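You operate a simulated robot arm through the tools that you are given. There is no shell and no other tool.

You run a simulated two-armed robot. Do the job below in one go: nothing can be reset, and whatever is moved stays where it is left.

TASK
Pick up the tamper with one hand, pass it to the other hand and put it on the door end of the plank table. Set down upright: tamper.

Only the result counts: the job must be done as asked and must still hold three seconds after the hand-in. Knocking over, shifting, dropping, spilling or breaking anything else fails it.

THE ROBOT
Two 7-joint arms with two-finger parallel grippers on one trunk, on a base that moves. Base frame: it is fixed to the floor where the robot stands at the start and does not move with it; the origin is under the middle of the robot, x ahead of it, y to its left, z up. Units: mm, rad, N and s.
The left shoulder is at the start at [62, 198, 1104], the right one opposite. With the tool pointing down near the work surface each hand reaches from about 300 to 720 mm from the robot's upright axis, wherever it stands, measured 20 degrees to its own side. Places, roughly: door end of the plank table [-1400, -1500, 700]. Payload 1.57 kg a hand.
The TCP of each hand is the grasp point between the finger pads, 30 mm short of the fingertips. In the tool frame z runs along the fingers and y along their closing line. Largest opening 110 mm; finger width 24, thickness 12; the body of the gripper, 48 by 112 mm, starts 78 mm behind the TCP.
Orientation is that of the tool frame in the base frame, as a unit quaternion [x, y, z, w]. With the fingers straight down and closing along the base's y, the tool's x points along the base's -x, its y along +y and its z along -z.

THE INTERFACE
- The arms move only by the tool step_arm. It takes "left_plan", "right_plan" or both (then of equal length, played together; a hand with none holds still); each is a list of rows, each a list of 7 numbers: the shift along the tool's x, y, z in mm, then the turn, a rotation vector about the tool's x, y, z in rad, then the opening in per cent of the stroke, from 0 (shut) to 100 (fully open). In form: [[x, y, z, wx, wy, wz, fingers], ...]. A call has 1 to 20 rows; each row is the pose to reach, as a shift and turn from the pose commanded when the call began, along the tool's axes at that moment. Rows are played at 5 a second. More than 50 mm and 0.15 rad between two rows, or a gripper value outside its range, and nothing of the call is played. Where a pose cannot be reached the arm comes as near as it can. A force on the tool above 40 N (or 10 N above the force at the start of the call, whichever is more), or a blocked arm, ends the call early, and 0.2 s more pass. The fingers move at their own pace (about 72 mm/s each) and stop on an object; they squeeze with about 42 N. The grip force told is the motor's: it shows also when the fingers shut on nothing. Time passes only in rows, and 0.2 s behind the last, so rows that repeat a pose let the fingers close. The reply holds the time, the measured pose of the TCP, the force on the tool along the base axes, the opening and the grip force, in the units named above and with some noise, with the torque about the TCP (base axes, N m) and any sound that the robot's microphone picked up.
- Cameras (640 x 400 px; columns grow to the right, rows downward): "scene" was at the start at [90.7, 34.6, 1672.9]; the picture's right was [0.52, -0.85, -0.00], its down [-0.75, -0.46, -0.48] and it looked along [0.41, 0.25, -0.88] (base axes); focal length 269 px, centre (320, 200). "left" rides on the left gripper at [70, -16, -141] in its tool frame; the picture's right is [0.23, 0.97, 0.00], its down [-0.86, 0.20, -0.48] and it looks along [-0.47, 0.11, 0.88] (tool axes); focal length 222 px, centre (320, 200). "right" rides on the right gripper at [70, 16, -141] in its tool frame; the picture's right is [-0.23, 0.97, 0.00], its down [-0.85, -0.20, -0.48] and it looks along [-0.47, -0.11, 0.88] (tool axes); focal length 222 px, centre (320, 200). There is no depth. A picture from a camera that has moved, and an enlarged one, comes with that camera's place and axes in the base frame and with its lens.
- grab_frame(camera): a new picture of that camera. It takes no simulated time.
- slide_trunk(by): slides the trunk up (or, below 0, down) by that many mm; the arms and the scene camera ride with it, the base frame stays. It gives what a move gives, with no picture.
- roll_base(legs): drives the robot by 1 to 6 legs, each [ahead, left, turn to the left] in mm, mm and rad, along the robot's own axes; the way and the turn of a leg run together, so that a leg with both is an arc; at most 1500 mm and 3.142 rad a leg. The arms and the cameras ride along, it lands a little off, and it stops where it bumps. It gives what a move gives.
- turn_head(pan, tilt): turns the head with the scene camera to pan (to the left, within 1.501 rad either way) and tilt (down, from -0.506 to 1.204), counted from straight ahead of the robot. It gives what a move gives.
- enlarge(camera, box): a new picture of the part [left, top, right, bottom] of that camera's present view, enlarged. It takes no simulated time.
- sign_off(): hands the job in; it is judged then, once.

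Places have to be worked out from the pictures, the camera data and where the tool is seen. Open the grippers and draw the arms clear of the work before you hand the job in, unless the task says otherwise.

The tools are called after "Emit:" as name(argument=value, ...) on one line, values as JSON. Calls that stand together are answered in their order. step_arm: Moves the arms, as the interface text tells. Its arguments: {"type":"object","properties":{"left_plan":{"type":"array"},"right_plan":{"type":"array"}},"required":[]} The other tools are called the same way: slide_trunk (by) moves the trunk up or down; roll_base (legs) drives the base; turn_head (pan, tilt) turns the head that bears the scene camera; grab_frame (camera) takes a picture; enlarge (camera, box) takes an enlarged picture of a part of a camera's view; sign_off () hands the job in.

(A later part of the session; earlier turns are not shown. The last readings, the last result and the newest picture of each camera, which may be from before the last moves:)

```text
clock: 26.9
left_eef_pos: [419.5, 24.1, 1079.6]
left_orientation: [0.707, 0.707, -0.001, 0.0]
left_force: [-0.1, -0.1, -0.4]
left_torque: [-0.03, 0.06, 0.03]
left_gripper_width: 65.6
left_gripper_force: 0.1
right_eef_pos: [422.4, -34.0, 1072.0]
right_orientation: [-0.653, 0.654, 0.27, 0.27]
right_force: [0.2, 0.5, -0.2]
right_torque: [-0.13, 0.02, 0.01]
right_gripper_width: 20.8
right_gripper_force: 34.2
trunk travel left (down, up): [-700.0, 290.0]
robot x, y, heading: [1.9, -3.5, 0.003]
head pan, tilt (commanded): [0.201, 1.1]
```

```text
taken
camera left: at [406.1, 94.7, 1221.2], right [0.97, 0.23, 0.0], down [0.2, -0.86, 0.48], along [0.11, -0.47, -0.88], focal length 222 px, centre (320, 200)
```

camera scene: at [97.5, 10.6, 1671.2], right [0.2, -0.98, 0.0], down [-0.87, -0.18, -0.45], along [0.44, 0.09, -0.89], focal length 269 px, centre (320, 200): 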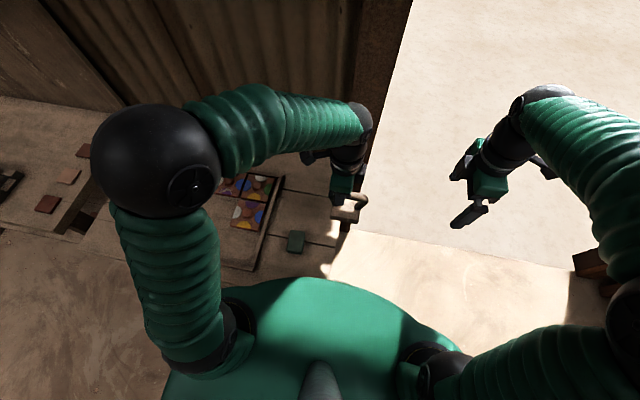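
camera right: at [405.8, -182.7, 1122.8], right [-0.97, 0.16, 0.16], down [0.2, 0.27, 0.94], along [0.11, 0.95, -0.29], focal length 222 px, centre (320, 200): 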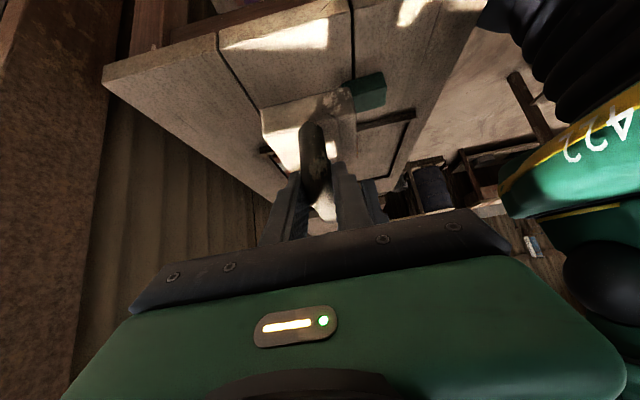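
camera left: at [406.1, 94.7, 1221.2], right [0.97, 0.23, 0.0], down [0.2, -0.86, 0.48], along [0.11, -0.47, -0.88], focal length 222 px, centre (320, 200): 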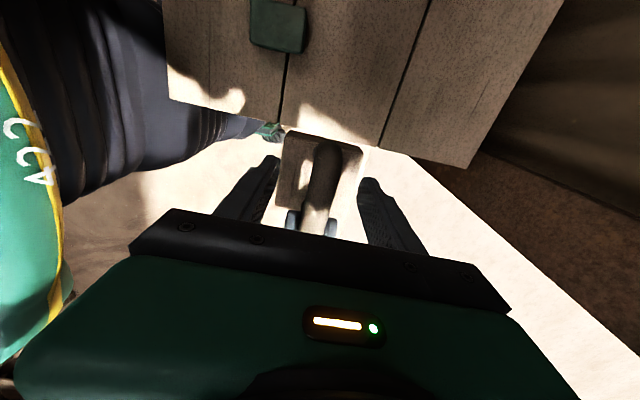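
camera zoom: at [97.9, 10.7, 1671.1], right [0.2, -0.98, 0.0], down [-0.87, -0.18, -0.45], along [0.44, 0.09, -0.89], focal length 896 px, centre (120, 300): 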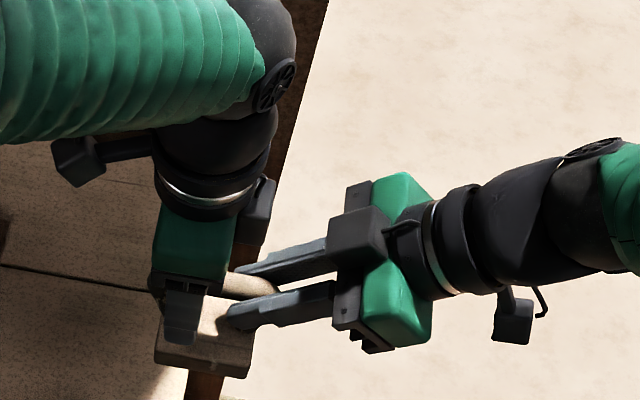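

Left fingers are open and the tamper stays put in the right hand. I withdraw the left hand up and then to the left.

Emit:
step_arm(left_plan=[[0, 0, -15, 0, 0, 0, 60], [0, 0, -35, 0, 0, 0, 60], [0, 0, -60, 0, 0, 0, 60], [10, 0, -85, 0, 0, 0, 60], [35, 0, -105, 0, 0, 0, 60], [65, 0, -115, 0, 0, 0, 60], [100, 0, -115, 0, 0, 0, 60], [140, 0, -115, 0, 0, 0, 60], [180, 0, -115, 0, 0, 0, 60], [210, 0, -115, 0, 0, 0, 60], [210, 0, -115, 0, 0, 0, 60]])

Emit:
grab_frame(camera="scene")

Emit:
enlarge(camera="scene", box=[300, 110, 460, 230])

```text
clock: 29.3
left_eef_pos: [420.0, 237.0, 1194.9]
left_orientation: [0.707, 0.707, 0.0, 0.001]
left_force: [-0.3, 0.3, -0.7]
left_torque: [-0.01, 0.0, -0.02]
left_gripper_width: 66.2
left_gripper_force: 0.1
right_eef_pos: [421.7, -33.4, 1072.1]
right_orientation: [-0.653, 0.654, 0.27, 0.271]
right_force: [-0.2, 0.2, 0.3]
right_torque: [-0.16, -0.01, 0.03]
right_gripper_width: 20.8
right_gripper_force: 33.8
trunk travel left (down, up): [-700.0, 290.0]
robot x, y, heading: [-4.2, -2.3, 0.006]
head pan, tilt (commanded): [0.201, 1.1]
```

```text
taken
camera scene: at [97.7, 12.0, 1671.1], right [0.2, -0.98, 0.0], down [-0.87, -0.18, -0.45], along [0.44, 0.09, -0.89], focal length 269 px, centre (320, 200)
```

scene: 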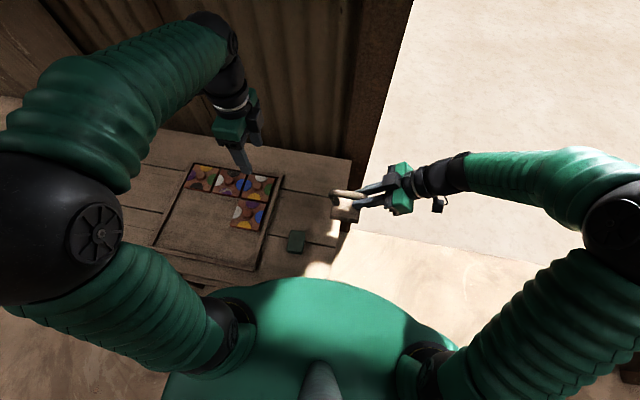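

```text
3.33 times, centred on (380, 170) of scene
camera zoom: at [97.7, 12.0, 1671.1], right [0.2, -0.98, 0.0], down [-0.87, -0.18, -0.45], along [0.44, 0.09, -0.89], focal length 896 px, centre (120, 300)
```

zoom: 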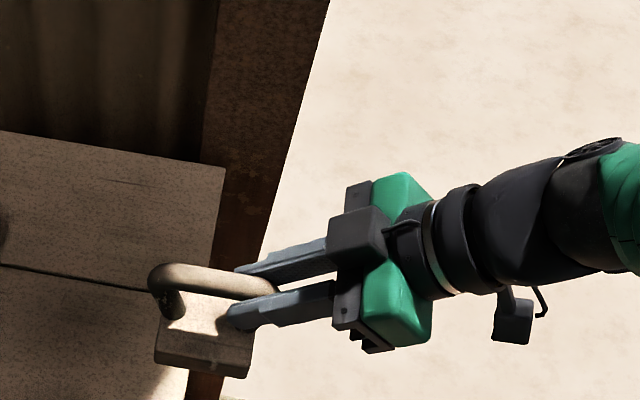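

The handover succeeded: the right hand alone holds the tamper upright. Now I turn the base right a little and look toward the plank table and behind.

Emit:
roll_base(legs=[[-100, 0, 0], [0, 0, -0.8]])

Emit:
turn_head(pan=-1.5, tilt=0.5)

Emit:
grab_frame(camera="scene")

Emit:
turn_head(pan=-0.7, tilt=0.5)

Emit:
grab_frame(camera="scene")

```text
clock: 32.5
left_eef_pos: [333.5, -161.8, 1202.4]
left_orientation: [0.927, 0.374, 0.014, -0.004]
left_force: [-1.3, -1.6, 0.0]
left_torque: [0.14, -0.05, -0.03]
left_gripper_width: 65.9
left_gripper_force: 0.1
right_eef_pos: [145.8, -349.5, 1070.6]
right_orientation: [-0.345, 0.852, 0.149, 0.366]
right_force: [-1.2, -1.6, -3.8]
right_torque: [-0.03, 0.08, -0.01]
right_gripper_width: 20.7
right_gripper_force: 34.3
trunk travel left (down, up): [-700.0, 290.0]
robot x, y, heading: [-105.1, -3.7, -0.795]
head pan, tilt (commanded): [0.201, 1.1]
```

```text
clock: 34.3
left_eef_pos: [344.8, -151.5, 1200.1]
left_orientation: [0.927, 0.374, 0.007, -0.001]
left_force: [-0.8, -1.1, 0.4]
left_torque: [0.09, -0.03, -0.01]
left_gripper_width: 66.2
left_gripper_force: 0.1
right_eef_pos: [154.7, -340.5, 1072.4]
right_orientation: [-0.346, 0.854, 0.146, 0.36]
right_force: [-1.0, -0.6, -5.3]
right_torque: [-0.07, 0.08, 0.0]
right_gripper_width: 20.8
right_gripper_force: 34.3
trunk travel left (down, up): [-700.0, 290.0]
robot x, y, heading: [-103.2, -3.7, -0.799]
head pan, tilt (commanded): [-1.499, 0.499]
```

```text
taken
camera scene: at [-148.5, -105.9, 1718.2], right [-0.75, 0.66, 0.0], down [0.32, 0.36, -0.87], along [-0.58, -0.65, -0.49], focal length 269 px, centre (320, 200)
```

scene: 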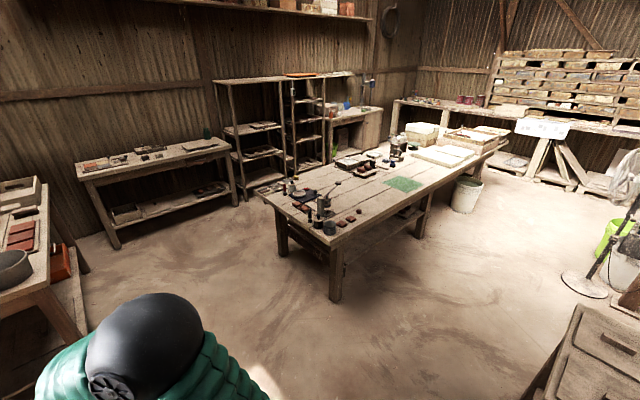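

```text
clock: 35.4
left_eef_pos: [351.6, -145.4, 1198.5]
left_orientation: [0.927, 0.375, 0.003, 0.0]
left_force: [0.1, -0.2, 0.3]
left_torque: [-0.03, 0.0, -0.01]
left_gripper_width: 65.9
left_gripper_force: 0.1
right_eef_pos: [162.7, -333.4, 1072.3]
right_orientation: [-0.347, 0.855, 0.145, 0.356]
right_force: [0.0, -1.1, -4.4]
right_torque: [-0.06, 0.11, 0.01]
right_gripper_width: 20.7
right_gripper_force: 34.7
trunk travel left (down, up): [-700.0, 290.0]
robot x, y, heading: [-103.5, -4.2, -0.796]
head pan, tilt (commanded): [-0.7, 0.499]
```

```text
taken
camera scene: at [-70.1, -118.8, 1718.8], right [-1.0, -0.07, 0.0], down [-0.04, 0.48, -0.88], along [0.06, -0.87, -0.48], focal length 269 px, centre (320, 200)
```

scene: 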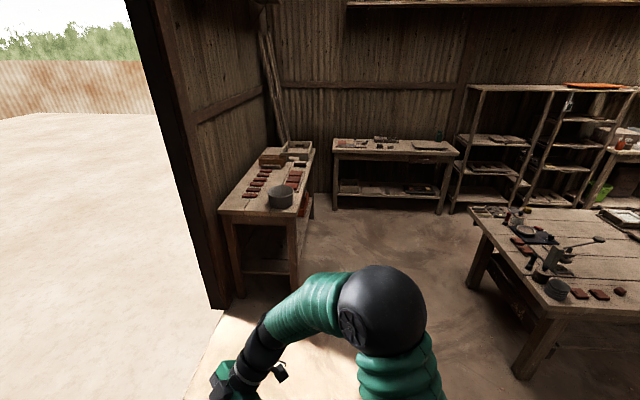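

The plank table is the long one with the lever press at its door end and a green mat further along. I enlarge the view of it.

Emit:
turn_head(pan=-1.5, tilt=0.5)

Emit:
enlarge(camera="scene", box=[250, 100, 510, 270])

Emit:
enlarge(camera="scene", box=[480, 220, 640, 400])

```text
clock: 36.5
left_eef_pos: [353.0, -146.0, 1198.1]
left_orientation: [0.927, 0.374, 0.003, 0.0]
left_force: [0.3, 0.0, -0.4]
left_torque: [-0.03, 0.0, -0.02]
left_gripper_width: 66.1
left_gripper_force: 0.1
right_eef_pos: [162.1, -333.6, 1072.3]
right_orientation: [-0.346, 0.855, 0.144, 0.357]
right_force: [0.4, 0.2, -3.7]
right_torque: [-0.12, 0.11, -0.03]
right_gripper_width: 20.5
right_gripper_force: 34.2
trunk travel left (down, up): [-700.0, 290.0]
robot x, y, heading: [-103.2, -4.8, -0.794]
head pan, tilt (commanded): [-1.499, 0.499]
```

```text
2.35 times, centred on (380, 185) of scene
camera zoom: at [-137.8, -97.0, 1719.0], right [-0.75, 0.66, 0.0], down [0.32, 0.36, -0.88], along [-0.58, -0.66, -0.48], focal length 632 px, centre (179, 235)
```

zoom: 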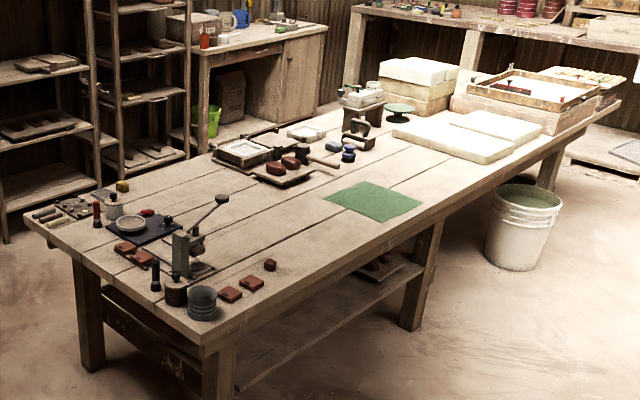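

```text
2.22 times, centred on (560, 310) of scene
camera zoom: at [-137.8, -97.0, 1719.0], right [-0.75, 0.66, 0.0], down [0.32, 0.36, -0.88], along [-0.58, -0.66, -0.48], focal length 597 px, centre (-213, -44)
```

zoom: 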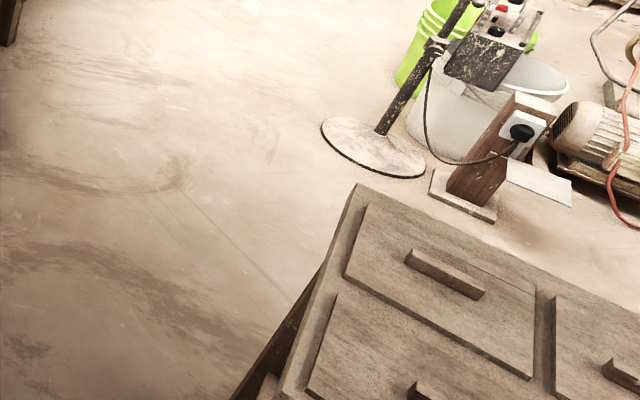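

The plank table spans roughly x −1040…−4120, y −1010…−1970, with the press and tins at its door end and free planks around [-1500,-1400]. I will approach from the aisle side (y≈-760) facing −y; first turn to face −y and drive ahead.

Emit:
roll_base(legs=[[0, 0, -0.777], [450, 0, 0]])

Emit:
turn_head(pan=-1.2, tilt=0.6)

Emit:
grab_frame(camera="scene")

Emit:
turn_head(pan=-0.2, tilt=0.9)

Emit:
grab_frame(camera="scene")

```text
clock: 41.2
left_eef_pos: [116.7, -863.6, 1199.1]
left_orientation: [1.0, -0.008, 0.003, 0.002]
left_force: [1.3, 0.5, -0.7]
left_torque: [0.01, 0.01, -0.02]
left_gripper_width: 66.2
left_gripper_force: 0.2
right_eef_pos: [-151.4, -864.2, 1073.3]
right_orientation: [0.004, 0.923, -0.001, 0.385]
right_force: [0.2, -0.2, -3.9]
right_torque: [-0.01, 0.12, 0.0]
right_gripper_width: 20.7
right_gripper_force: 34.2
trunk travel left (down, up): [-700.0, 290.0]
robot x, y, heading: [-106.1, -447.3, -1.574]
head pan, tilt (commanded): [-1.499, 0.499]
```

```text
clock: 42.0
left_eef_pos: [116.8, -865.3, 1199.5]
left_orientation: [1.0, -0.008, 0.002, 0.002]
left_force: [-0.9, -0.4, 0.2]
left_torque: [0.01, 0.0, 0.01]
left_gripper_width: 65.9
left_gripper_force: 0.1
right_eef_pos: [-151.2, -864.3, 1072.4]
right_orientation: [0.006, 0.923, -0.003, 0.385]
right_force: [0.0, 0.7, -3.9]
right_torque: [-0.04, 0.13, 0.0]
right_gripper_width: 20.6
right_gripper_force: 34.1
trunk travel left (down, up): [-700.0, 290.0]
robot x, y, heading: [-107.5, -444.7, -1.574]
head pan, tilt (commanded): [-1.201, 0.6]
```

```text
taken
camera scene: at [-187.2, -510.7, 1709.8], right [-0.35, 0.94, 0.0], down [0.53, 0.2, -0.82], along [-0.77, -0.29, -0.57], focal length 269 px, centre (320, 200)
```

scene: 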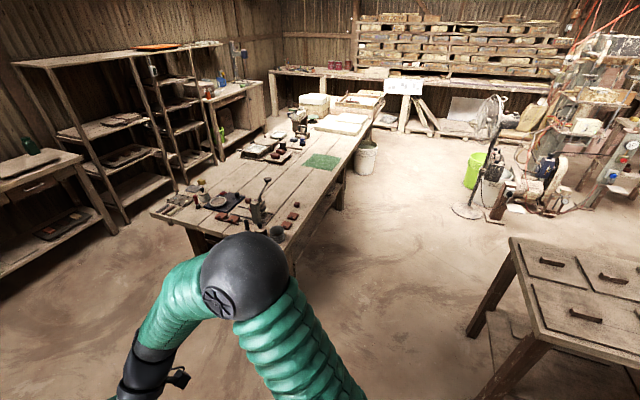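

```text
clock: 43.3
left_eef_pos: [116.7, -863.3, 1199.1]
left_orientation: [1.0, -0.007, 0.002, 0.0]
left_force: [0.4, 0.1, -0.5]
left_torque: [-0.04, 0.01, -0.02]
left_gripper_width: 65.9
left_gripper_force: 0.1
right_eef_pos: [-151.2, -864.9, 1072.7]
right_orientation: [0.005, 0.923, -0.002, 0.385]
right_force: [0.4, -0.1, -3.9]
right_torque: [0.03, 0.14, -0.03]
right_gripper_width: 20.7
right_gripper_force: 34.4
trunk travel left (down, up): [-700.0, 290.0]
robot x, y, heading: [-108.0, -447.8, -1.579]
head pan, tilt (commanded): [-0.201, 0.901]
```

```text
taken
camera scene: at [-120.1, -552.5, 1685.0], right [-0.98, 0.21, 0.0], down [0.16, 0.77, -0.62], along [-0.13, -0.61, -0.79], focal length 269 px, centre (320, 200)
```

scene: 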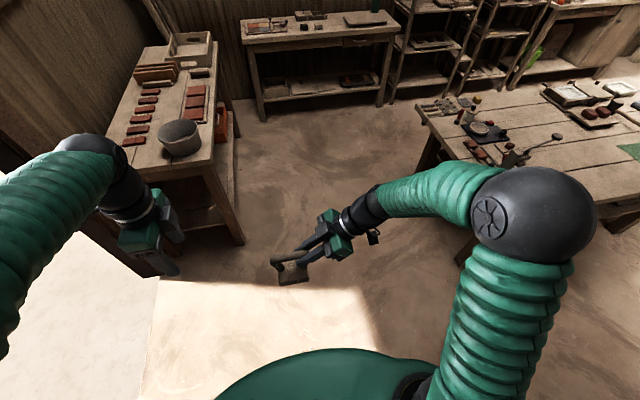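

The aisle between the plank table (y<-1010) and the board table (y>26) is clear. I drive sideways to about x=-1300 keeping y≈-450.

Emit:
roll_base(legs=[[0, -600, 0], [0, -600, 0]])

Emit:
turn_head(pan=-0.1, tilt=0.75)

Emit:
grab_frame(camera="scene")

Emit:
grab_frame(camera="left")

Emit:
grab_frame(camera="right")

```text
clock: 49.8
left_eef_pos: [-1101.4, -850.3, 1198.4]
left_orientation: [1.0, -0.012, 0.001, 0.001]
left_force: [0.3, 0.4, -0.3]
left_torque: [0.0, -0.05, 0.02]
left_gripper_width: 66.3
left_gripper_force: 0.0
right_eef_pos: [-1370.0, -849.0, 1073.1]
right_orientation: [0.009, 0.923, -0.004, 0.384]
right_force: [-1.0, 0.6, -2.9]
right_torque: [0.02, 0.1, -0.02]
right_gripper_width: 20.6
right_gripper_force: 34.3
trunk travel left (down, up): [-700.0, 290.0]
robot x, y, heading: [-1319.4, -427.0, -1.586]
head pan, tilt (commanded): [-0.201, 0.901]
```

```text
clock: 50.5
left_eef_pos: [-1105.0, -849.6, 1198.8]
left_orientation: [1.0, -0.012, 0.002, 0.002]
left_force: [-0.3, 0.1, -0.5]
left_torque: [0.0, -0.02, 0.02]
left_gripper_width: 66.1
left_gripper_force: 0.1
right_eef_pos: [-1372.0, -848.6, 1072.1]
right_orientation: [0.01, 0.923, -0.005, 0.385]
right_force: [-0.5, 0.4, -4.0]
right_torque: [-0.03, 0.11, 0.0]
right_gripper_width: 20.9
right_gripper_force: 34.0
trunk travel left (down, up): [-700.0, 290.0]
robot x, y, heading: [-1325.0, -426.1, -1.588]
head pan, tilt (commanded): [-0.099, 0.75]
```

```text
taken
camera scene: at [-1332.0, -546.0, 1696.8], right [-0.99, 0.11, 0.0], down [0.08, 0.68, -0.73], along [-0.08, -0.72, -0.68], focal length 269 px, centre (320, 200)
```

scene: 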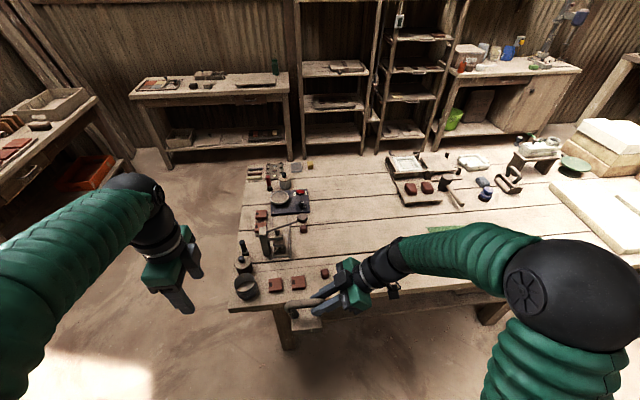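

```text
taken
camera left: at [-1033.6, -834.1, 1341.3], right [0.2, -0.98, 0.0], down [-0.86, -0.18, 0.47], along [-0.46, -0.1, -0.88], focal length 222 px, centre (320, 200)
```

left: 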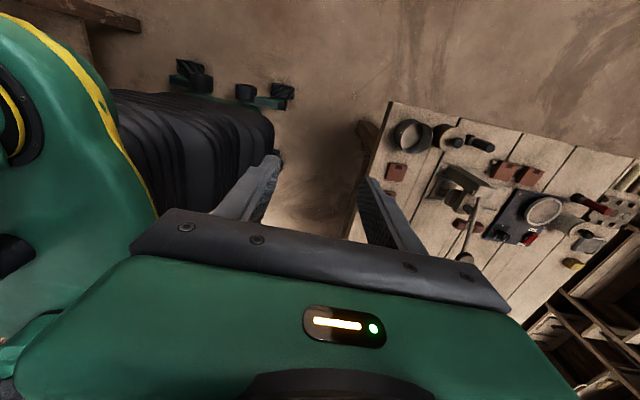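

```text
taken
camera right: at [-1521.2, -828.3, 1123.2], right [0.18, 0.97, 0.16], down [0.26, -0.2, 0.94], along [0.95, -0.13, -0.29], focal length 222 px, centre (320, 200)
```

right: 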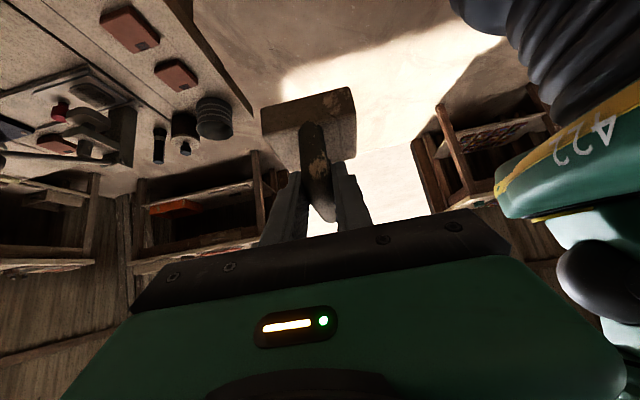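

The plank table is now right ahead. I enlarge both views to measure its height and the free area.

Emit:
enlarge(camera="scene", box=[220, 140, 480, 310])

Emit:
enlarge(camera="left", box=[350, 80, 600, 280])

```text
2.35 times, centred on (350, 225) of scene
camera zoom: at [-1332.0, -546.0, 1696.8], right [-0.99, 0.11, 0.0], down [0.08, 0.68, -0.73], along [-0.08, -0.72, -0.68], focal length 632 px, centre (249, 141)
```

zoom: 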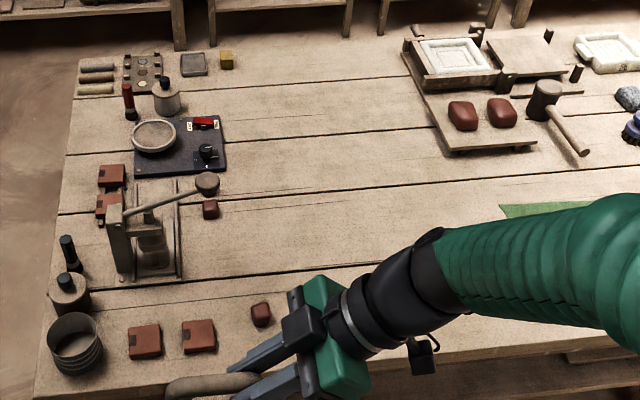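

```text
2.00 times, centred on (475, 180) of left
camera zoom: at [-1033.6, -834.1, 1341.3], right [0.2, -0.98, 0.0], down [-0.86, -0.18, 0.47], along [-0.46, -0.1, -0.88], focal length 444 px, centre (10, 240)
```

zoom: 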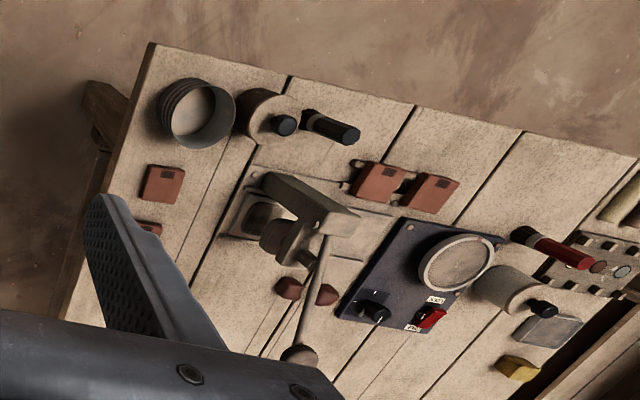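

Slate top triangulates to z≈720 so the table is about z≈710; the free area around [-1500,-1360] is clear of slate, press lever (knob at [-1346,-1280,917]) and stone tray. I first shift the right hand 185 mm to the robot's right to stay clear of the lever, raising the trunk slightly.

Emit:
step_arm(right_plan=[[19, 0, -19, 0, 0, 0, 0], [40, 0, -40, 0, 0, 0, 0], [62, 0, -62, 0, 0, 0, 0], [85, 0, -85, 0, 0, 0, 0], [108, 0, -108, 0, 0, 0, 0], [131, 0, -131, 0, 0, 0, 0], [131, 0, -131, 0, 0, 0, 0]])

Emit:
grab_frame(camera="scene")

Emit:
grab_frame(camera="right")

```text
clock: 52.1
left_eef_pos: [-1105.8, -849.0, 1198.8]
left_orientation: [1.0, -0.012, 0.004, 0.002]
left_force: [0.8, -0.1, 0.0]
left_torque: [0.01, 0.01, -0.03]
left_gripper_width: 66.0
left_gripper_force: 0.1
right_eef_pos: [-1559.0, -844.1, 1071.5]
right_orientation: [0.01, 0.923, -0.005, 0.385]
right_force: [0.1, 0.2, -3.5]
right_torque: [0.0, 0.15, -0.02]
right_gripper_width: 20.5
right_gripper_force: 34.2
trunk travel left (down, up): [-700.0, 290.0]
robot x, y, heading: [-1325.9, -429.6, -1.589]
head pan, tilt (commanded): [-0.099, 0.75]
```

```text
taken
camera scene: at [-1333.9, -545.7, 1696.8], right [-0.99, 0.11, 0.0], down [0.08, 0.68, -0.73], along [-0.08, -0.73, -0.68], focal length 269 px, centre (320, 200)
```

scene: 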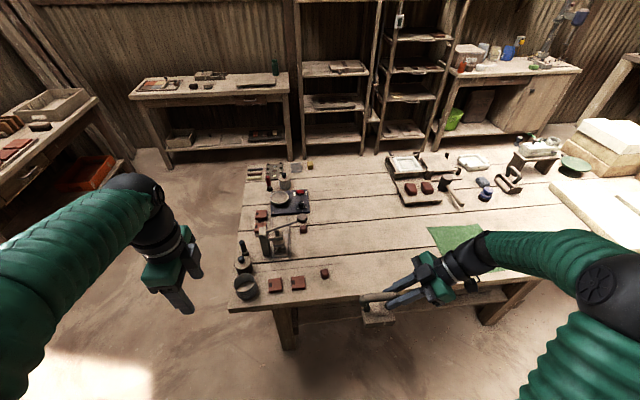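

```text
taken
camera right: at [-1707.1, -824.2, 1122.7], right [0.18, 0.97, 0.16], down [0.26, -0.2, 0.94], along [0.95, -0.13, -0.29], focal length 222 px, centre (320, 200)
```

right: 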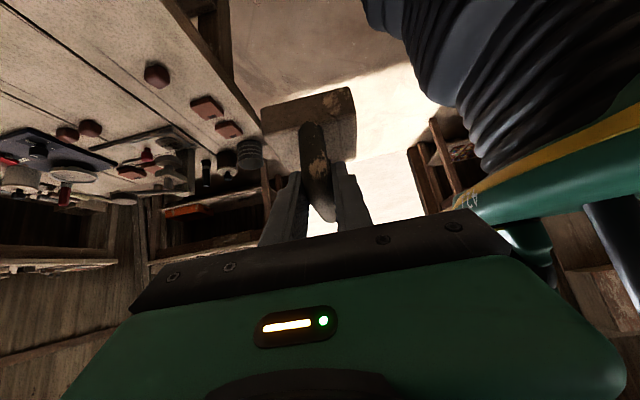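

TCP is at [-1559,-844,1071] with the tamper bottom ≈985, above everything on the table. I drive ahead 310 mm to stand about 275 mm from the table edge.

Emit:
roll_base(legs=[[200, 0, 0], [110, 0, 0]])

Emit:
turn_head(pan=-0.25, tilt=0.95)

Emit:
grab_frame(camera="scene")

Emit:
grab_frame(camera="right")

```text
clock: 54.5
left_eef_pos: [-1107.9, -1157.4, 1199.7]
left_orientation: [1.0, -0.01, 0.002, 0.002]
left_force: [-0.4, 0.1, 0.7]
left_torque: [-0.02, -0.03, -0.02]
left_gripper_width: 66.1
left_gripper_force: 0.2
right_eef_pos: [-1560.5, -1152.8, 1074.2]
right_orientation: [0.008, 0.923, -0.005, 0.385]
right_force: [-0.3, 0.3, -3.6]
right_torque: [-0.01, 0.13, 0.01]
right_gripper_width: 20.4
right_gripper_force: 34.1
trunk travel left (down, up): [-700.0, 290.0]
robot x, y, heading: [-1328.9, -741.9, -1.583]
head pan, tilt (commanded): [-0.099, 0.75]
```

```text
clock: 55.2
left_eef_pos: [-1108.7, -1160.3, 1198.3]
left_orientation: [1.0, -0.01, 0.002, 0.0]
left_force: [0.5, 0.1, -0.2]
left_torque: [0.02, 0.01, -0.04]
left_gripper_width: 65.9
left_gripper_force: 0.1
right_eef_pos: [-1560.1, -1156.0, 1071.2]
right_orientation: [0.009, 0.923, -0.003, 0.385]
right_force: [0.0, 0.0, -3.0]
right_torque: [-0.02, 0.13, 0.01]
right_gripper_width: 20.8
right_gripper_force: 34.2
trunk travel left (down, up): [-700.0, 290.0]
robot x, y, heading: [-1328.7, -737.6, -1.582]
head pan, tilt (commanded): [-0.25, 0.949]
```

```text
taken
camera scene: at [-1346.6, -845.1, 1681.2], right [-0.97, 0.26, 0.0], down [0.21, 0.79, -0.58], along [-0.15, -0.56, -0.81], focal length 269 px, centre (320, 200)
```

scene: 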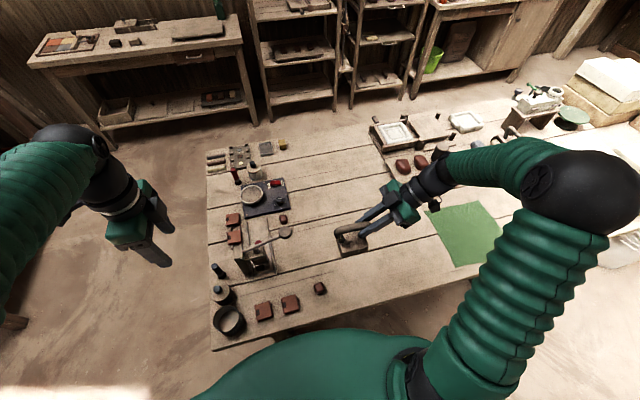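

```text
taken
camera right: at [-1709.8, -1136.5, 1121.8], right [0.18, 0.97, 0.16], down [0.26, -0.21, 0.94], along [0.95, -0.13, -0.29], focal length 222 px, centre (320, 200)
```

right: 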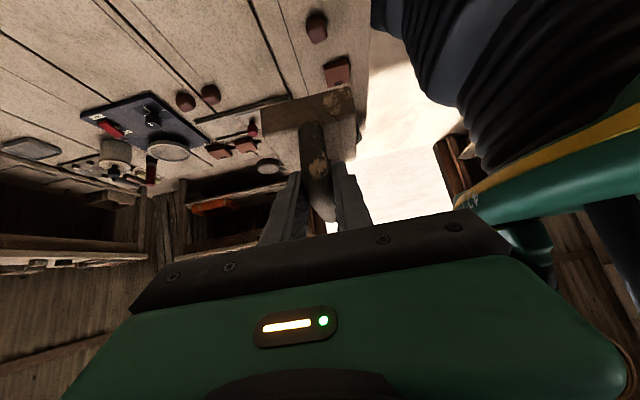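

Clear view: the free plank area lies between the press/slate and the green mat. I extend the right hand forward ~195 mm (and 35 mm toward the door side) at this height and draw the left hand back from above the press.

Emit:
step_arm(right_plan=[[-4, -28, 4, 0, 0, 0, 0], [-8, -56, 8, 0, 0, 0, 0], [-12, -84, 12, 0, 0, 0, 0], [-16, -112, 16, 0, 0, 0, 0], [-20, -140, 20, 0, 0, 0, 0], [-24, -168, 24, 0, 0, 0, 0], [-25, -195, 25, 0, 0, 0, 0], [-25, -195, 25, 0, 0, 0, 0]], left_plan=[[5, -25, -5, 0, 0, 0, 60], [10, -50, -10, 0, 0, 0, 60], [15, -75, -15, 0, 0, 0, 60], [20, -100, -20, 0, 0, 0, 60], [25, -120, -25, 0, 0, 0, 60], [30, -135, -30, 0, 0, 0, 60], [35, -145, -35, 0, 0, 0, 60], [35, -145, -35, 0, 0, 0, 60]])

Emit:
grab_frame(camera="scene")

Emit:
grab_frame(camera="right")

```text
clock: 57.0
left_eef_pos: [-1079.9, -1043.8, 1221.7]
left_orientation: [1.0, -0.01, 0.002, 0.0]
left_force: [0.2, -0.1, -0.1]
left_torque: [-0.01, -0.03, -0.01]
left_gripper_width: 65.9
left_gripper_force: 0.0
left hand out of reach, approached as far as the arm can: row 5, 6, 7, 8
right_eef_pos: [-1529.7, -1349.9, 1074.3]
right_orientation: [0.009, 0.923, -0.005, 0.385]
right_force: [-0.4, 0.4, -4.2]
right_torque: [-0.01, 0.13, -0.01]
right_gripper_width: 20.4
right_gripper_force: 33.8
trunk travel left (down, up): [-700.0, 290.0]
robot x, y, heading: [-1328.6, -739.8, -1.581]
head pan, tilt (commanded): [-0.25, 0.949]
```

```text
taken
camera scene: at [-1346.6, -842.5, 1681.4], right [-0.97, 0.26, 0.0], down [0.21, 0.79, -0.58], along [-0.15, -0.56, -0.81], focal length 269 px, centre (320, 200)
```

scene: 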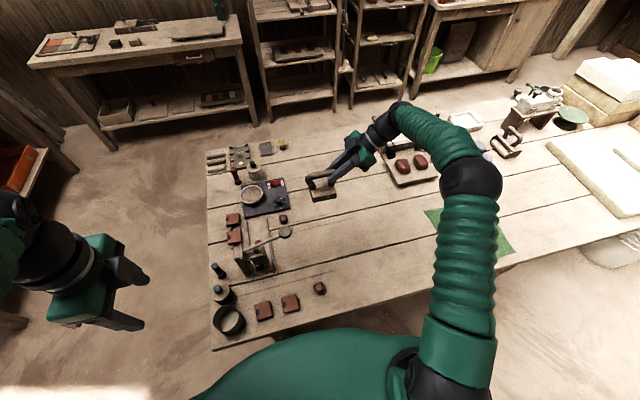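

```text
taken
camera right: at [-1678.6, -1330.5, 1123.9], right [0.18, 0.97, 0.16], down [0.26, -0.2, 0.94], along [0.95, -0.13, -0.29], focal length 222 px, centre (320, 200)
```

right: 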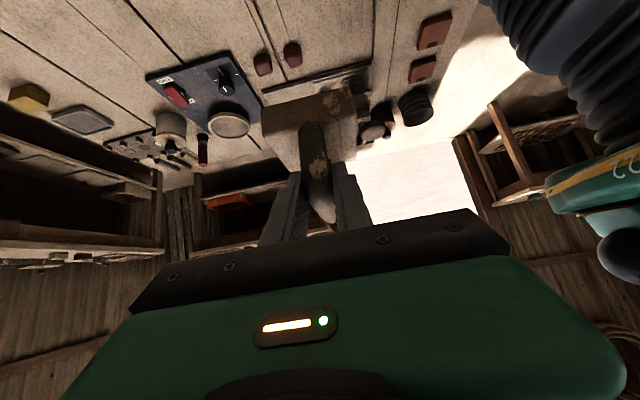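

Right TCP is at [-1530,-1350,1074], above the free planks. I lower the trunk by 150 mm.

Emit:
slide_trunk(by=-150)

Emit:
grab_frame(camera="scene")

Emit:
enlarge(camera="scene", box=[200, 120, 440, 280])

Emit:
grab_frame(camera="right")

Emit:
grab_frame(camera="left")

```text
clock: 58.8
left_eef_pos: [-1079.7, -1045.6, 1071.7]
left_orientation: [1.0, -0.011, 0.003, 0.001]
left_force: [-0.7, 0.1, 0.8]
left_torque: [-0.01, -0.01, -0.03]
left_gripper_width: 66.1
left_gripper_force: 0.0
right_eef_pos: [-1529.9, -1349.7, 923.2]
right_orientation: [0.008, 0.923, -0.004, 0.385]
right_force: [1.2, 0.0, -4.0]
right_torque: [0.01, 0.19, 0.01]
right_gripper_width: 20.7
right_gripper_force: 34.1
trunk travel left (down, up): [-550.0, 440.0]
robot x, y, heading: [-1330.2, -736.7, -1.585]
head pan, tilt (commanded): [-0.25, 0.949]
```

```text
taken
camera scene: at [-1346.4, -843.3, 1531.4], right [-0.97, 0.26, 0.0], down [0.21, 0.79, -0.58], along [-0.15, -0.56, -0.81], focal length 269 px, centre (320, 200)
```

scene: 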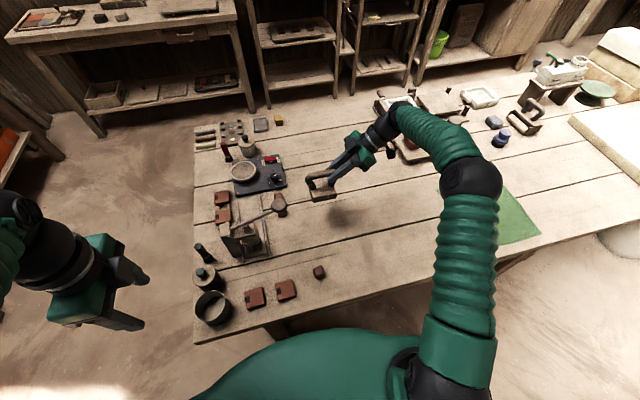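

```text
2.50 times, centred on (320, 200) of scene
camera zoom: at [-1346.4, -843.3, 1531.4], right [-0.97, 0.26, 0.0], down [0.21, 0.79, -0.58], along [-0.15, -0.56, -0.81], focal length 672 px, centre (320, 200)
```

zoom: 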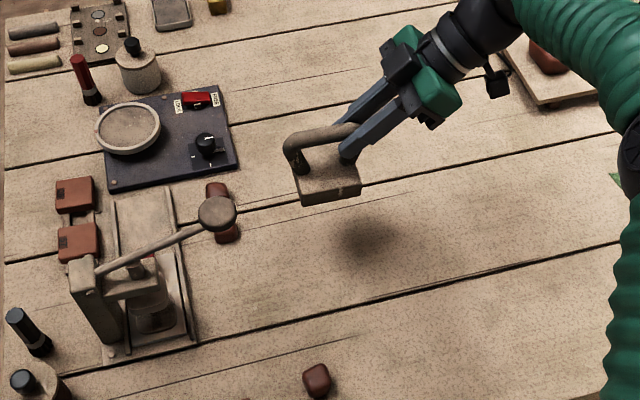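

```text
taken
camera right: at [-1678.4, -1330.9, 973.3], right [0.18, 0.97, 0.16], down [0.26, -0.2, 0.94], along [0.95, -0.13, -0.29], focal length 222 px, centre (320, 200)
```

right: 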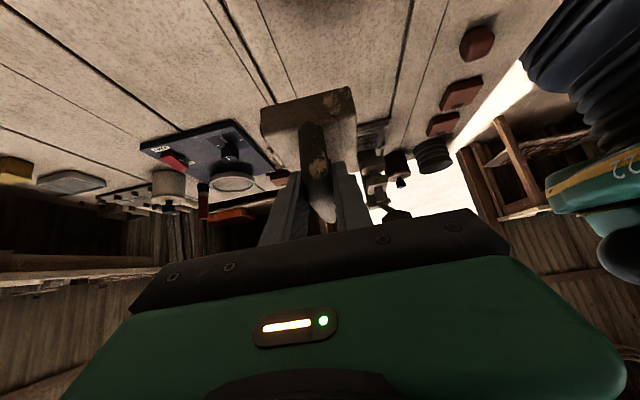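

```text
taken
camera left: at [-1008.4, -1028.8, 1214.3], right [0.21, -0.98, 0.0], down [-0.86, -0.18, 0.47], along [-0.46, -0.1, -0.88], focal length 222 px, centre (320, 200)
```

left: 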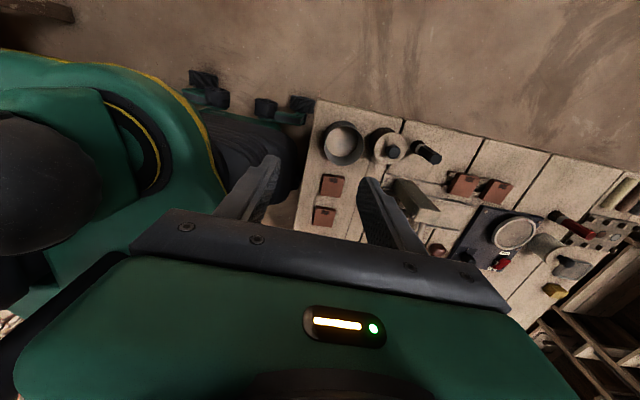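

The tamper looks level and its landing spot (≈[-1495,-1350]) is on a single plank, clear of the press lever and cube. I descend 100 mm with the right arm.

Emit:
step_arm(right_plan=[[14, 0, 14, 0, 0, 0, 0], [28, 0, 28, 0, 0, 0, 0], [42, 0, 42, 0, 0, 0, 0], [56, 0, 56, 0, 0, 0, 0], [67, 0, 67, 0, 0, 0, 0], [71, 0, 71, 0, 0, 0, 0], [71, 0, 71, 0, 0, 0, 0]])

Emit:
enlarge(camera="scene", box=[240, 140, 400, 260])

Emit:
enlarge(camera="right", box=[220, 0, 460, 240])

```text
clock: 60.4
left_eef_pos: [-1080.1, -1045.3, 1073.5]
left_orientation: [1.0, -0.01, 0.002, 0.001]
left_force: [-0.5, -0.3, -1.0]
left_torque: [-0.02, 0.0, 0.03]
left_gripper_width: 66.0
left_gripper_force: 0.1
right_eef_pos: [-1527.3, -1350.4, 822.7]
right_orientation: [0.008, 0.923, -0.003, 0.385]
right_force: [-0.2, -1.4, -4.1]
right_torque: [0.02, 0.14, 0.0]
right_gripper_width: 20.6
right_gripper_force: 34.4
trunk travel left (down, up): [-550.0, 440.0]
robot x, y, heading: [-1325.2, -734.4, -1.583]
head pan, tilt (commanded): [-0.25, 0.949]
```

```text
3.33 times, centred on (320, 200) of scene
camera zoom: at [-1346.4, -843.5, 1531.3], right [-0.97, 0.26, 0.0], down [0.21, 0.79, -0.58], along [-0.15, -0.56, -0.81], focal length 896 px, centre (320, 200)
```

zoom: 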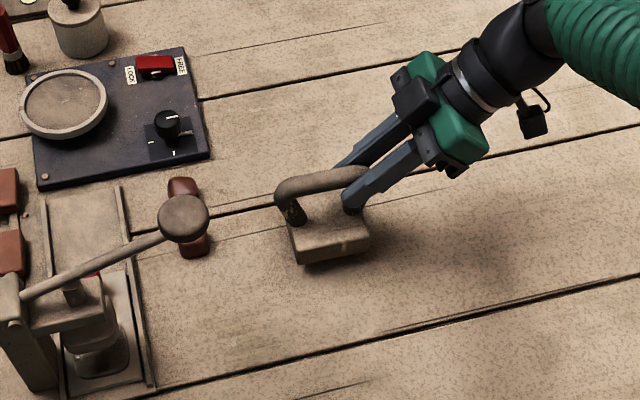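

```text
1.67 times, centred on (340, 120) of right
camera zoom: at [-1677.6, -1331.8, 871.8], right [0.18, 0.97, 0.16], down [0.26, -0.2, 0.94], along [0.95, -0.13, -0.29], focal length 370 px, centre (287, 333)
```

zoom: 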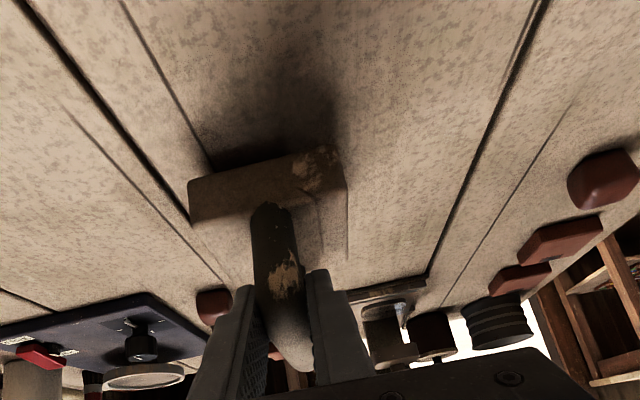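

Bottom of the block is about z≈740, table ≈710. I descend slowly another 18 mm watching the force.

Emit:
step_arm(right_plan=[[2.8, 0, 2.8, 0, 0, 0, 0], [5.6, 0, 5.6, 0, 0, 0, 0], [8.4, 0, 8.4, 0, 0, 0, 0], [11, 0, 11, 0, 0, 0, 0], [12.7, 0, 12.7, 0, 0, 0, 0], [12.7, 0, 12.7, 0, 0, 0, 0]])

Emit:
enlarge(camera="scene", box=[272, 170, 368, 240])

Emit:
enlarge(camera="right", box=[220, 0, 460, 240])

```text
clock: 61.8
left_eef_pos: [-1078.8, -1043.3, 1071.9]
left_orientation: [1.0, -0.011, 0.003, 0.001]
left_force: [-0.5, -0.3, -0.7]
left_torque: [-0.05, -0.01, -0.02]
left_gripper_width: 66.0
left_gripper_force: 0.0
right_eef_pos: [-1528.5, -1350.9, 805.6]
right_orientation: [0.008, 0.923, -0.005, 0.385]
right_force: [-1.1, -1.2, 2.3]
right_torque: [0.19, 0.29, 0.08]
right_gripper_width: 20.7
right_gripper_force: 34.2
trunk travel left (down, up): [-550.0, 440.0]
robot x, y, heading: [-1332.1, -738.9, -1.585]
head pan, tilt (commanded): [-0.25, 0.949]
```

```text
5.71 times, centred on (320, 205) of scene
camera zoom: at [-1346.3, -842.6, 1531.5], right [-0.97, 0.26, 0.0], down [0.21, 0.79, -0.58], along [-0.15, -0.56, -0.81], focal length 1536 px, centre (320, 171)
```

zoom: 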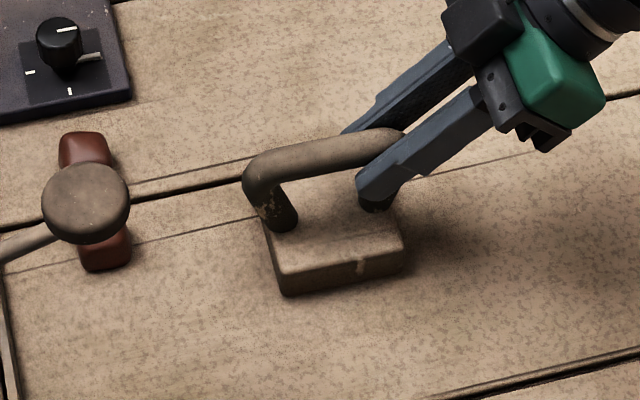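

```text
1.67 times, centred on (340, 120) of right
camera zoom: at [-1677.6, -1331.3, 856.0], right [0.18, 0.97, 0.16], down [0.26, -0.2, 0.94], along [0.95, -0.13, -0.29], focal length 370 px, centre (287, 333)
```

zoom: 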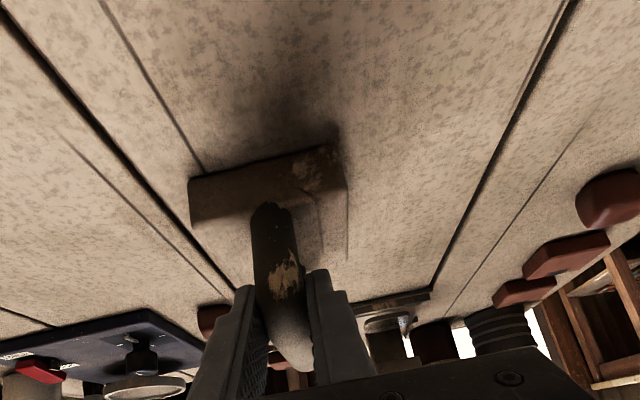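

Contact begins at TCP z≈805.6 (force changed by +6 N). I press down 2 mm more in small steps so the block seats flat.

Emit:
step_arm(right_plan=[[0.5, 0, 0.5, 0, 0, 0, 0], [1, 0, 1, 0, 0, 0, 0], [1.4, 0, 1.4, 0, 0, 0, 0], [1.4, 0, 1.4, 0, 0, 0, 0]])

Emit:
enlarge(camera="scene", box=[272, 170, 368, 240])

```text
clock: 62.8
left_eef_pos: [-1080.1, -1043.4, 1073.3]
left_orientation: [1.0, -0.01, 0.002, 0.001]
left_force: [-0.5, -0.1, -0.3]
left_torque: [-0.02, 0.0, 0.01]
left_gripper_width: 65.9
left_gripper_force: 0.1
right_eef_pos: [-1528.7, -1351.9, 806.1]
right_orientation: [0.008, 0.923, -0.007, 0.386]
right_force: [-3.5, -11.2, 26.6]
right_torque: [-0.08, 0.51, 0.0]
right_gripper_width: 20.6
right_gripper_force: 33.9
trunk travel left (down, up): [-550.0, 440.0]
robot x, y, heading: [-1327.1, -738.8, -1.585]
head pan, tilt (commanded): [-0.25, 0.949]
```

```text
5.71 times, centred on (320, 205) of scene
camera zoom: at [-1345.3, -839.4, 1532.0], right [-0.97, 0.26, 0.0], down [0.21, 0.79, -0.58], along [-0.15, -0.56, -0.81], focal length 1536 px, centre (320, 171)
```

zoom: 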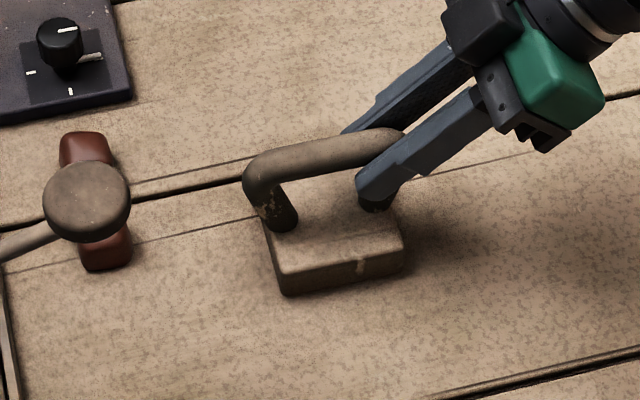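

The block is pressed flat with ≈30 N. I ease off about 1.3 mm to unload it, then open the right fingers gradually.

Emit:
step_arm(right_plan=[[-0.5, 0, -0.5, 0, 0, 0, 0], [-0.9, 0, -0.9, 0, 0, 0, 0], [-0.9, 0, -0.9, 0, 0, 0, 0], [-0.9, 0, -0.9, 0, 0, 0, 0]])

```text
clock: 63.8
left_eef_pos: [-1078.5, -1043.3, 1072.9]
left_orientation: [1.0, -0.01, 0.002, 0.0]
left_force: [-0.3, -0.5, 0.2]
left_torque: [0.02, -0.02, 0.01]
left_gripper_width: 66.1
left_gripper_force: 0.0
right_eef_pos: [-1527.3, -1348.5, 805.8]
right_orientation: [0.009, 0.923, -0.006, 0.385]
right_force: [-5.5, -14.0, 30.6]
right_torque: [-0.13, 0.0, -0.07]
right_gripper_width: 20.5
right_gripper_force: 34.7
trunk travel left (down, up): [-550.0, 440.0]
robot x, y, heading: [-1328.1, -740.6, -1.582]
head pan, tilt (commanded): [-0.25, 0.949]
```

Force is still ≈30 N, so I ease off another 2 mm before opening.

Emit:
step_arm(right_plan=[[-0.5, 0, -0.5, 0, 0, 0, 0], [-1, 0, -1, 0, 0, 0, 0], [-1.4, 0, -1.4, 0, 0, 0, 0], [-1.4, 0, -1.4, 0, 0, 0, 0], [-1.4, 0, -1.4, 0, 0, 0, 0]])

Emit:
enlarge(camera="scene", box=[272, 170, 368, 240])

```text
clock: 65.0
left_eef_pos: [-1078.6, -1043.6, 1071.7]
left_orientation: [1.0, -0.011, 0.003, 0.001]
left_force: [1.0, -0.1, -0.4]
left_torque: [0.0, 0.0, 0.0]
left_gripper_width: 66.2
left_gripper_force: 0.1
right_eef_pos: [-1528.2, -1348.7, 805.7]
right_orientation: [0.008, 0.923, -0.004, 0.385]
right_force: [0.0, -5.8, 12.9]
right_torque: [-0.04, -0.51, -0.13]
right_gripper_width: 20.6
right_gripper_force: 34.4
trunk travel left (down, up): [-550.0, 440.0]
robot x, y, heading: [-1329.1, -738.3, -1.58]
head pan, tilt (commanded): [-0.25, 0.949]
```

```text
5.71 times, centred on (320, 205) of scene
camera zoom: at [-1345.4, -841.0, 1531.5], right [-0.97, 0.26, 0.0], down [0.21, 0.79, -0.58], along [-0.15, -0.56, -0.81], focal length 1536 px, centre (320, 171)
```

zoom: 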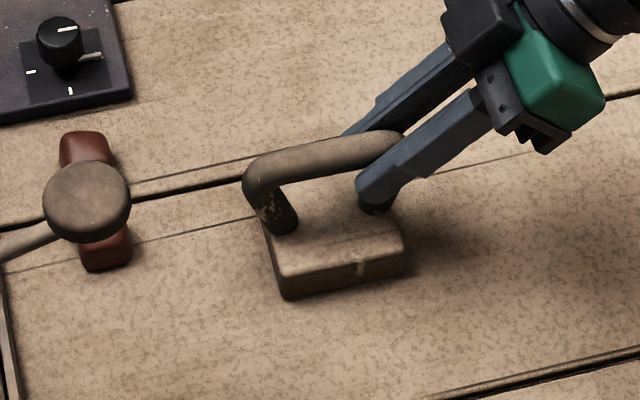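

Preload is now ≈13 N. I ease 0.8 mm more and open the fingers slowly.

Emit:
step_arm(right_plan=[[-0.5, 0, -0.5, 0, 0, 0, 0], [-0.5, 0, -0.5, 0, 0, 0, 0], [-0.5, 0, -0.5, 0, 0, 0, 20], [-0.5, 0, -0.5, 0, 0, 0, 24], [-0.5, 0, -0.5, 0, 0, 0, 30], [-0.5, 0, -0.5, 0, 0, 0, 40], [-0.5, 0, -0.5, 0, 0, 0, 55], [-0.5, 0, -0.5, 0, 0, 0, 70], [-0.5, 0, -0.5, 0, 0, 0, 70]])

Emit:
enlarge(camera="scene", box=[272, 170, 368, 240])

Emit:
grab_frame(camera="right")

```text
clock: 67.0
left_eef_pos: [-1079.5, -1044.9, 1071.7]
left_orientation: [1.0, -0.011, 0.003, 0.001]
left_force: [0.6, 0.4, -1.0]
left_torque: [-0.02, -0.01, -0.02]
left_gripper_width: 66.2
left_gripper_force: 0.1
right_eef_pos: [-1528.3, -1350.3, 806.8]
right_orientation: [0.008, 0.923, -0.004, 0.385]
right_force: [-0.3, 0.0, 0.1]
right_torque: [0.0, -0.01, -0.01]
right_gripper_width: 77.0
right_gripper_force: 0.1
trunk travel left (down, up): [-550.0, 440.0]
robot x, y, heading: [-1322.2, -736.0, -1.58]
head pan, tilt (commanded): [-0.25, 0.949]
```

```text
5.71 times, centred on (320, 205) of scene
camera zoom: at [-1346.2, -842.7, 1531.4], right [-0.97, 0.26, 0.0], down [0.21, 0.79, -0.58], along [-0.15, -0.56, -0.81], focal length 1536 px, centre (320, 171)
```

zoom: 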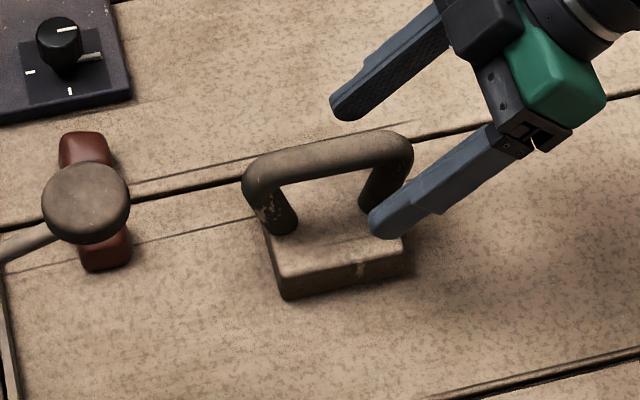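

```text
taken
camera right: at [-1677.5, -1330.9, 856.9], right [0.18, 0.97, 0.16], down [0.26, -0.2, 0.94], along [0.95, -0.13, -0.29], focal length 222 px, centre (320, 200)
```

right: 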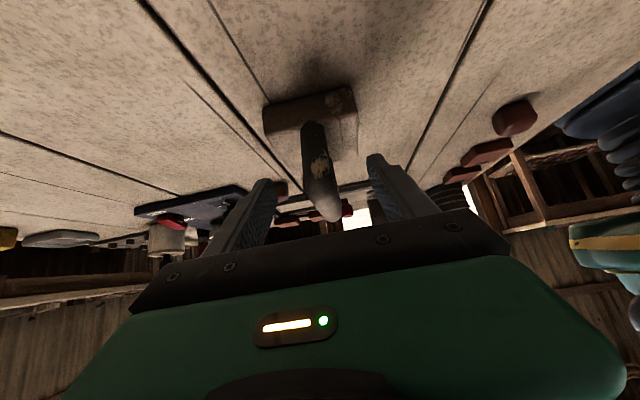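

The tamper stands upright on the planks, fingers free. I withdraw the right hand along its own axis (up and away to the robot's right), then upward.

Emit:
step_arm(right_plan=[[0, 0, -20, 0, 0, 0, 70], [0, 0, -45, 0, 0, 0, 70], [0, 0, -75, 0, 0, 0, 70], [0, 0, -105, 0, 0, 0, 70], [0, 0, -130, 0, 0, 0, 70], [-15, 0, -150, 0, 0, 0, 70], [-40, 0, -175, 0, 0, 0, 70], [-65, 0, -200, 0, 0, 0, 70], [-65, 0, -200, 0, 0, 0, 70]])

Emit:
enlarge(camera="scene", box=[240, 140, 400, 260])

Emit:
grab_frame(camera="scene")

```text
clock: 69.0
left_eef_pos: [-1080.1, -1045.0, 1072.9]
left_orientation: [1.0, -0.01, 0.003, 0.0]
left_force: [0.0, 1.2, -0.4]
left_torque: [-0.01, 0.02, 0.0]
left_gripper_width: 66.2
left_gripper_force: 0.0
right_eef_pos: [-1625.2, -1348.7, 995.1]
right_orientation: [0.009, 0.923, -0.003, 0.385]
right_force: [0.2, -0.1, -0.5]
right_torque: [-0.03, 0.02, -0.02]
right_gripper_width: 77.0
right_gripper_force: 0.0
trunk travel left (down, up): [-550.0, 440.0]
robot x, y, heading: [-1331.5, -737.8, -1.582]
head pan, tilt (commanded): [-0.25, 0.949]
```

```text
3.33 times, centred on (320, 200) of scene
camera zoom: at [-1346.6, -842.9, 1531.3], right [-0.97, 0.26, 0.0], down [0.21, 0.79, -0.58], along [-0.15, -0.56, -0.81], focal length 896 px, centre (320, 200)
```

zoom: 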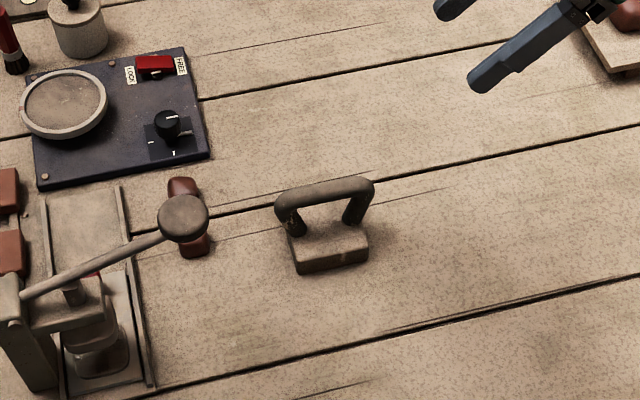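

```text
taken
camera scene: at [-1346.6, -842.9, 1531.3], right [-0.97, 0.26, 0.0], down [0.21, 0.79, -0.58], along [-0.15, -0.56, -0.81], focal length 269 px, centre (320, 200)
```

scene: 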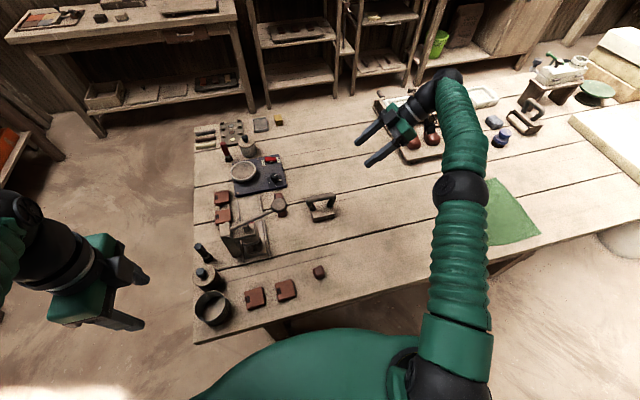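

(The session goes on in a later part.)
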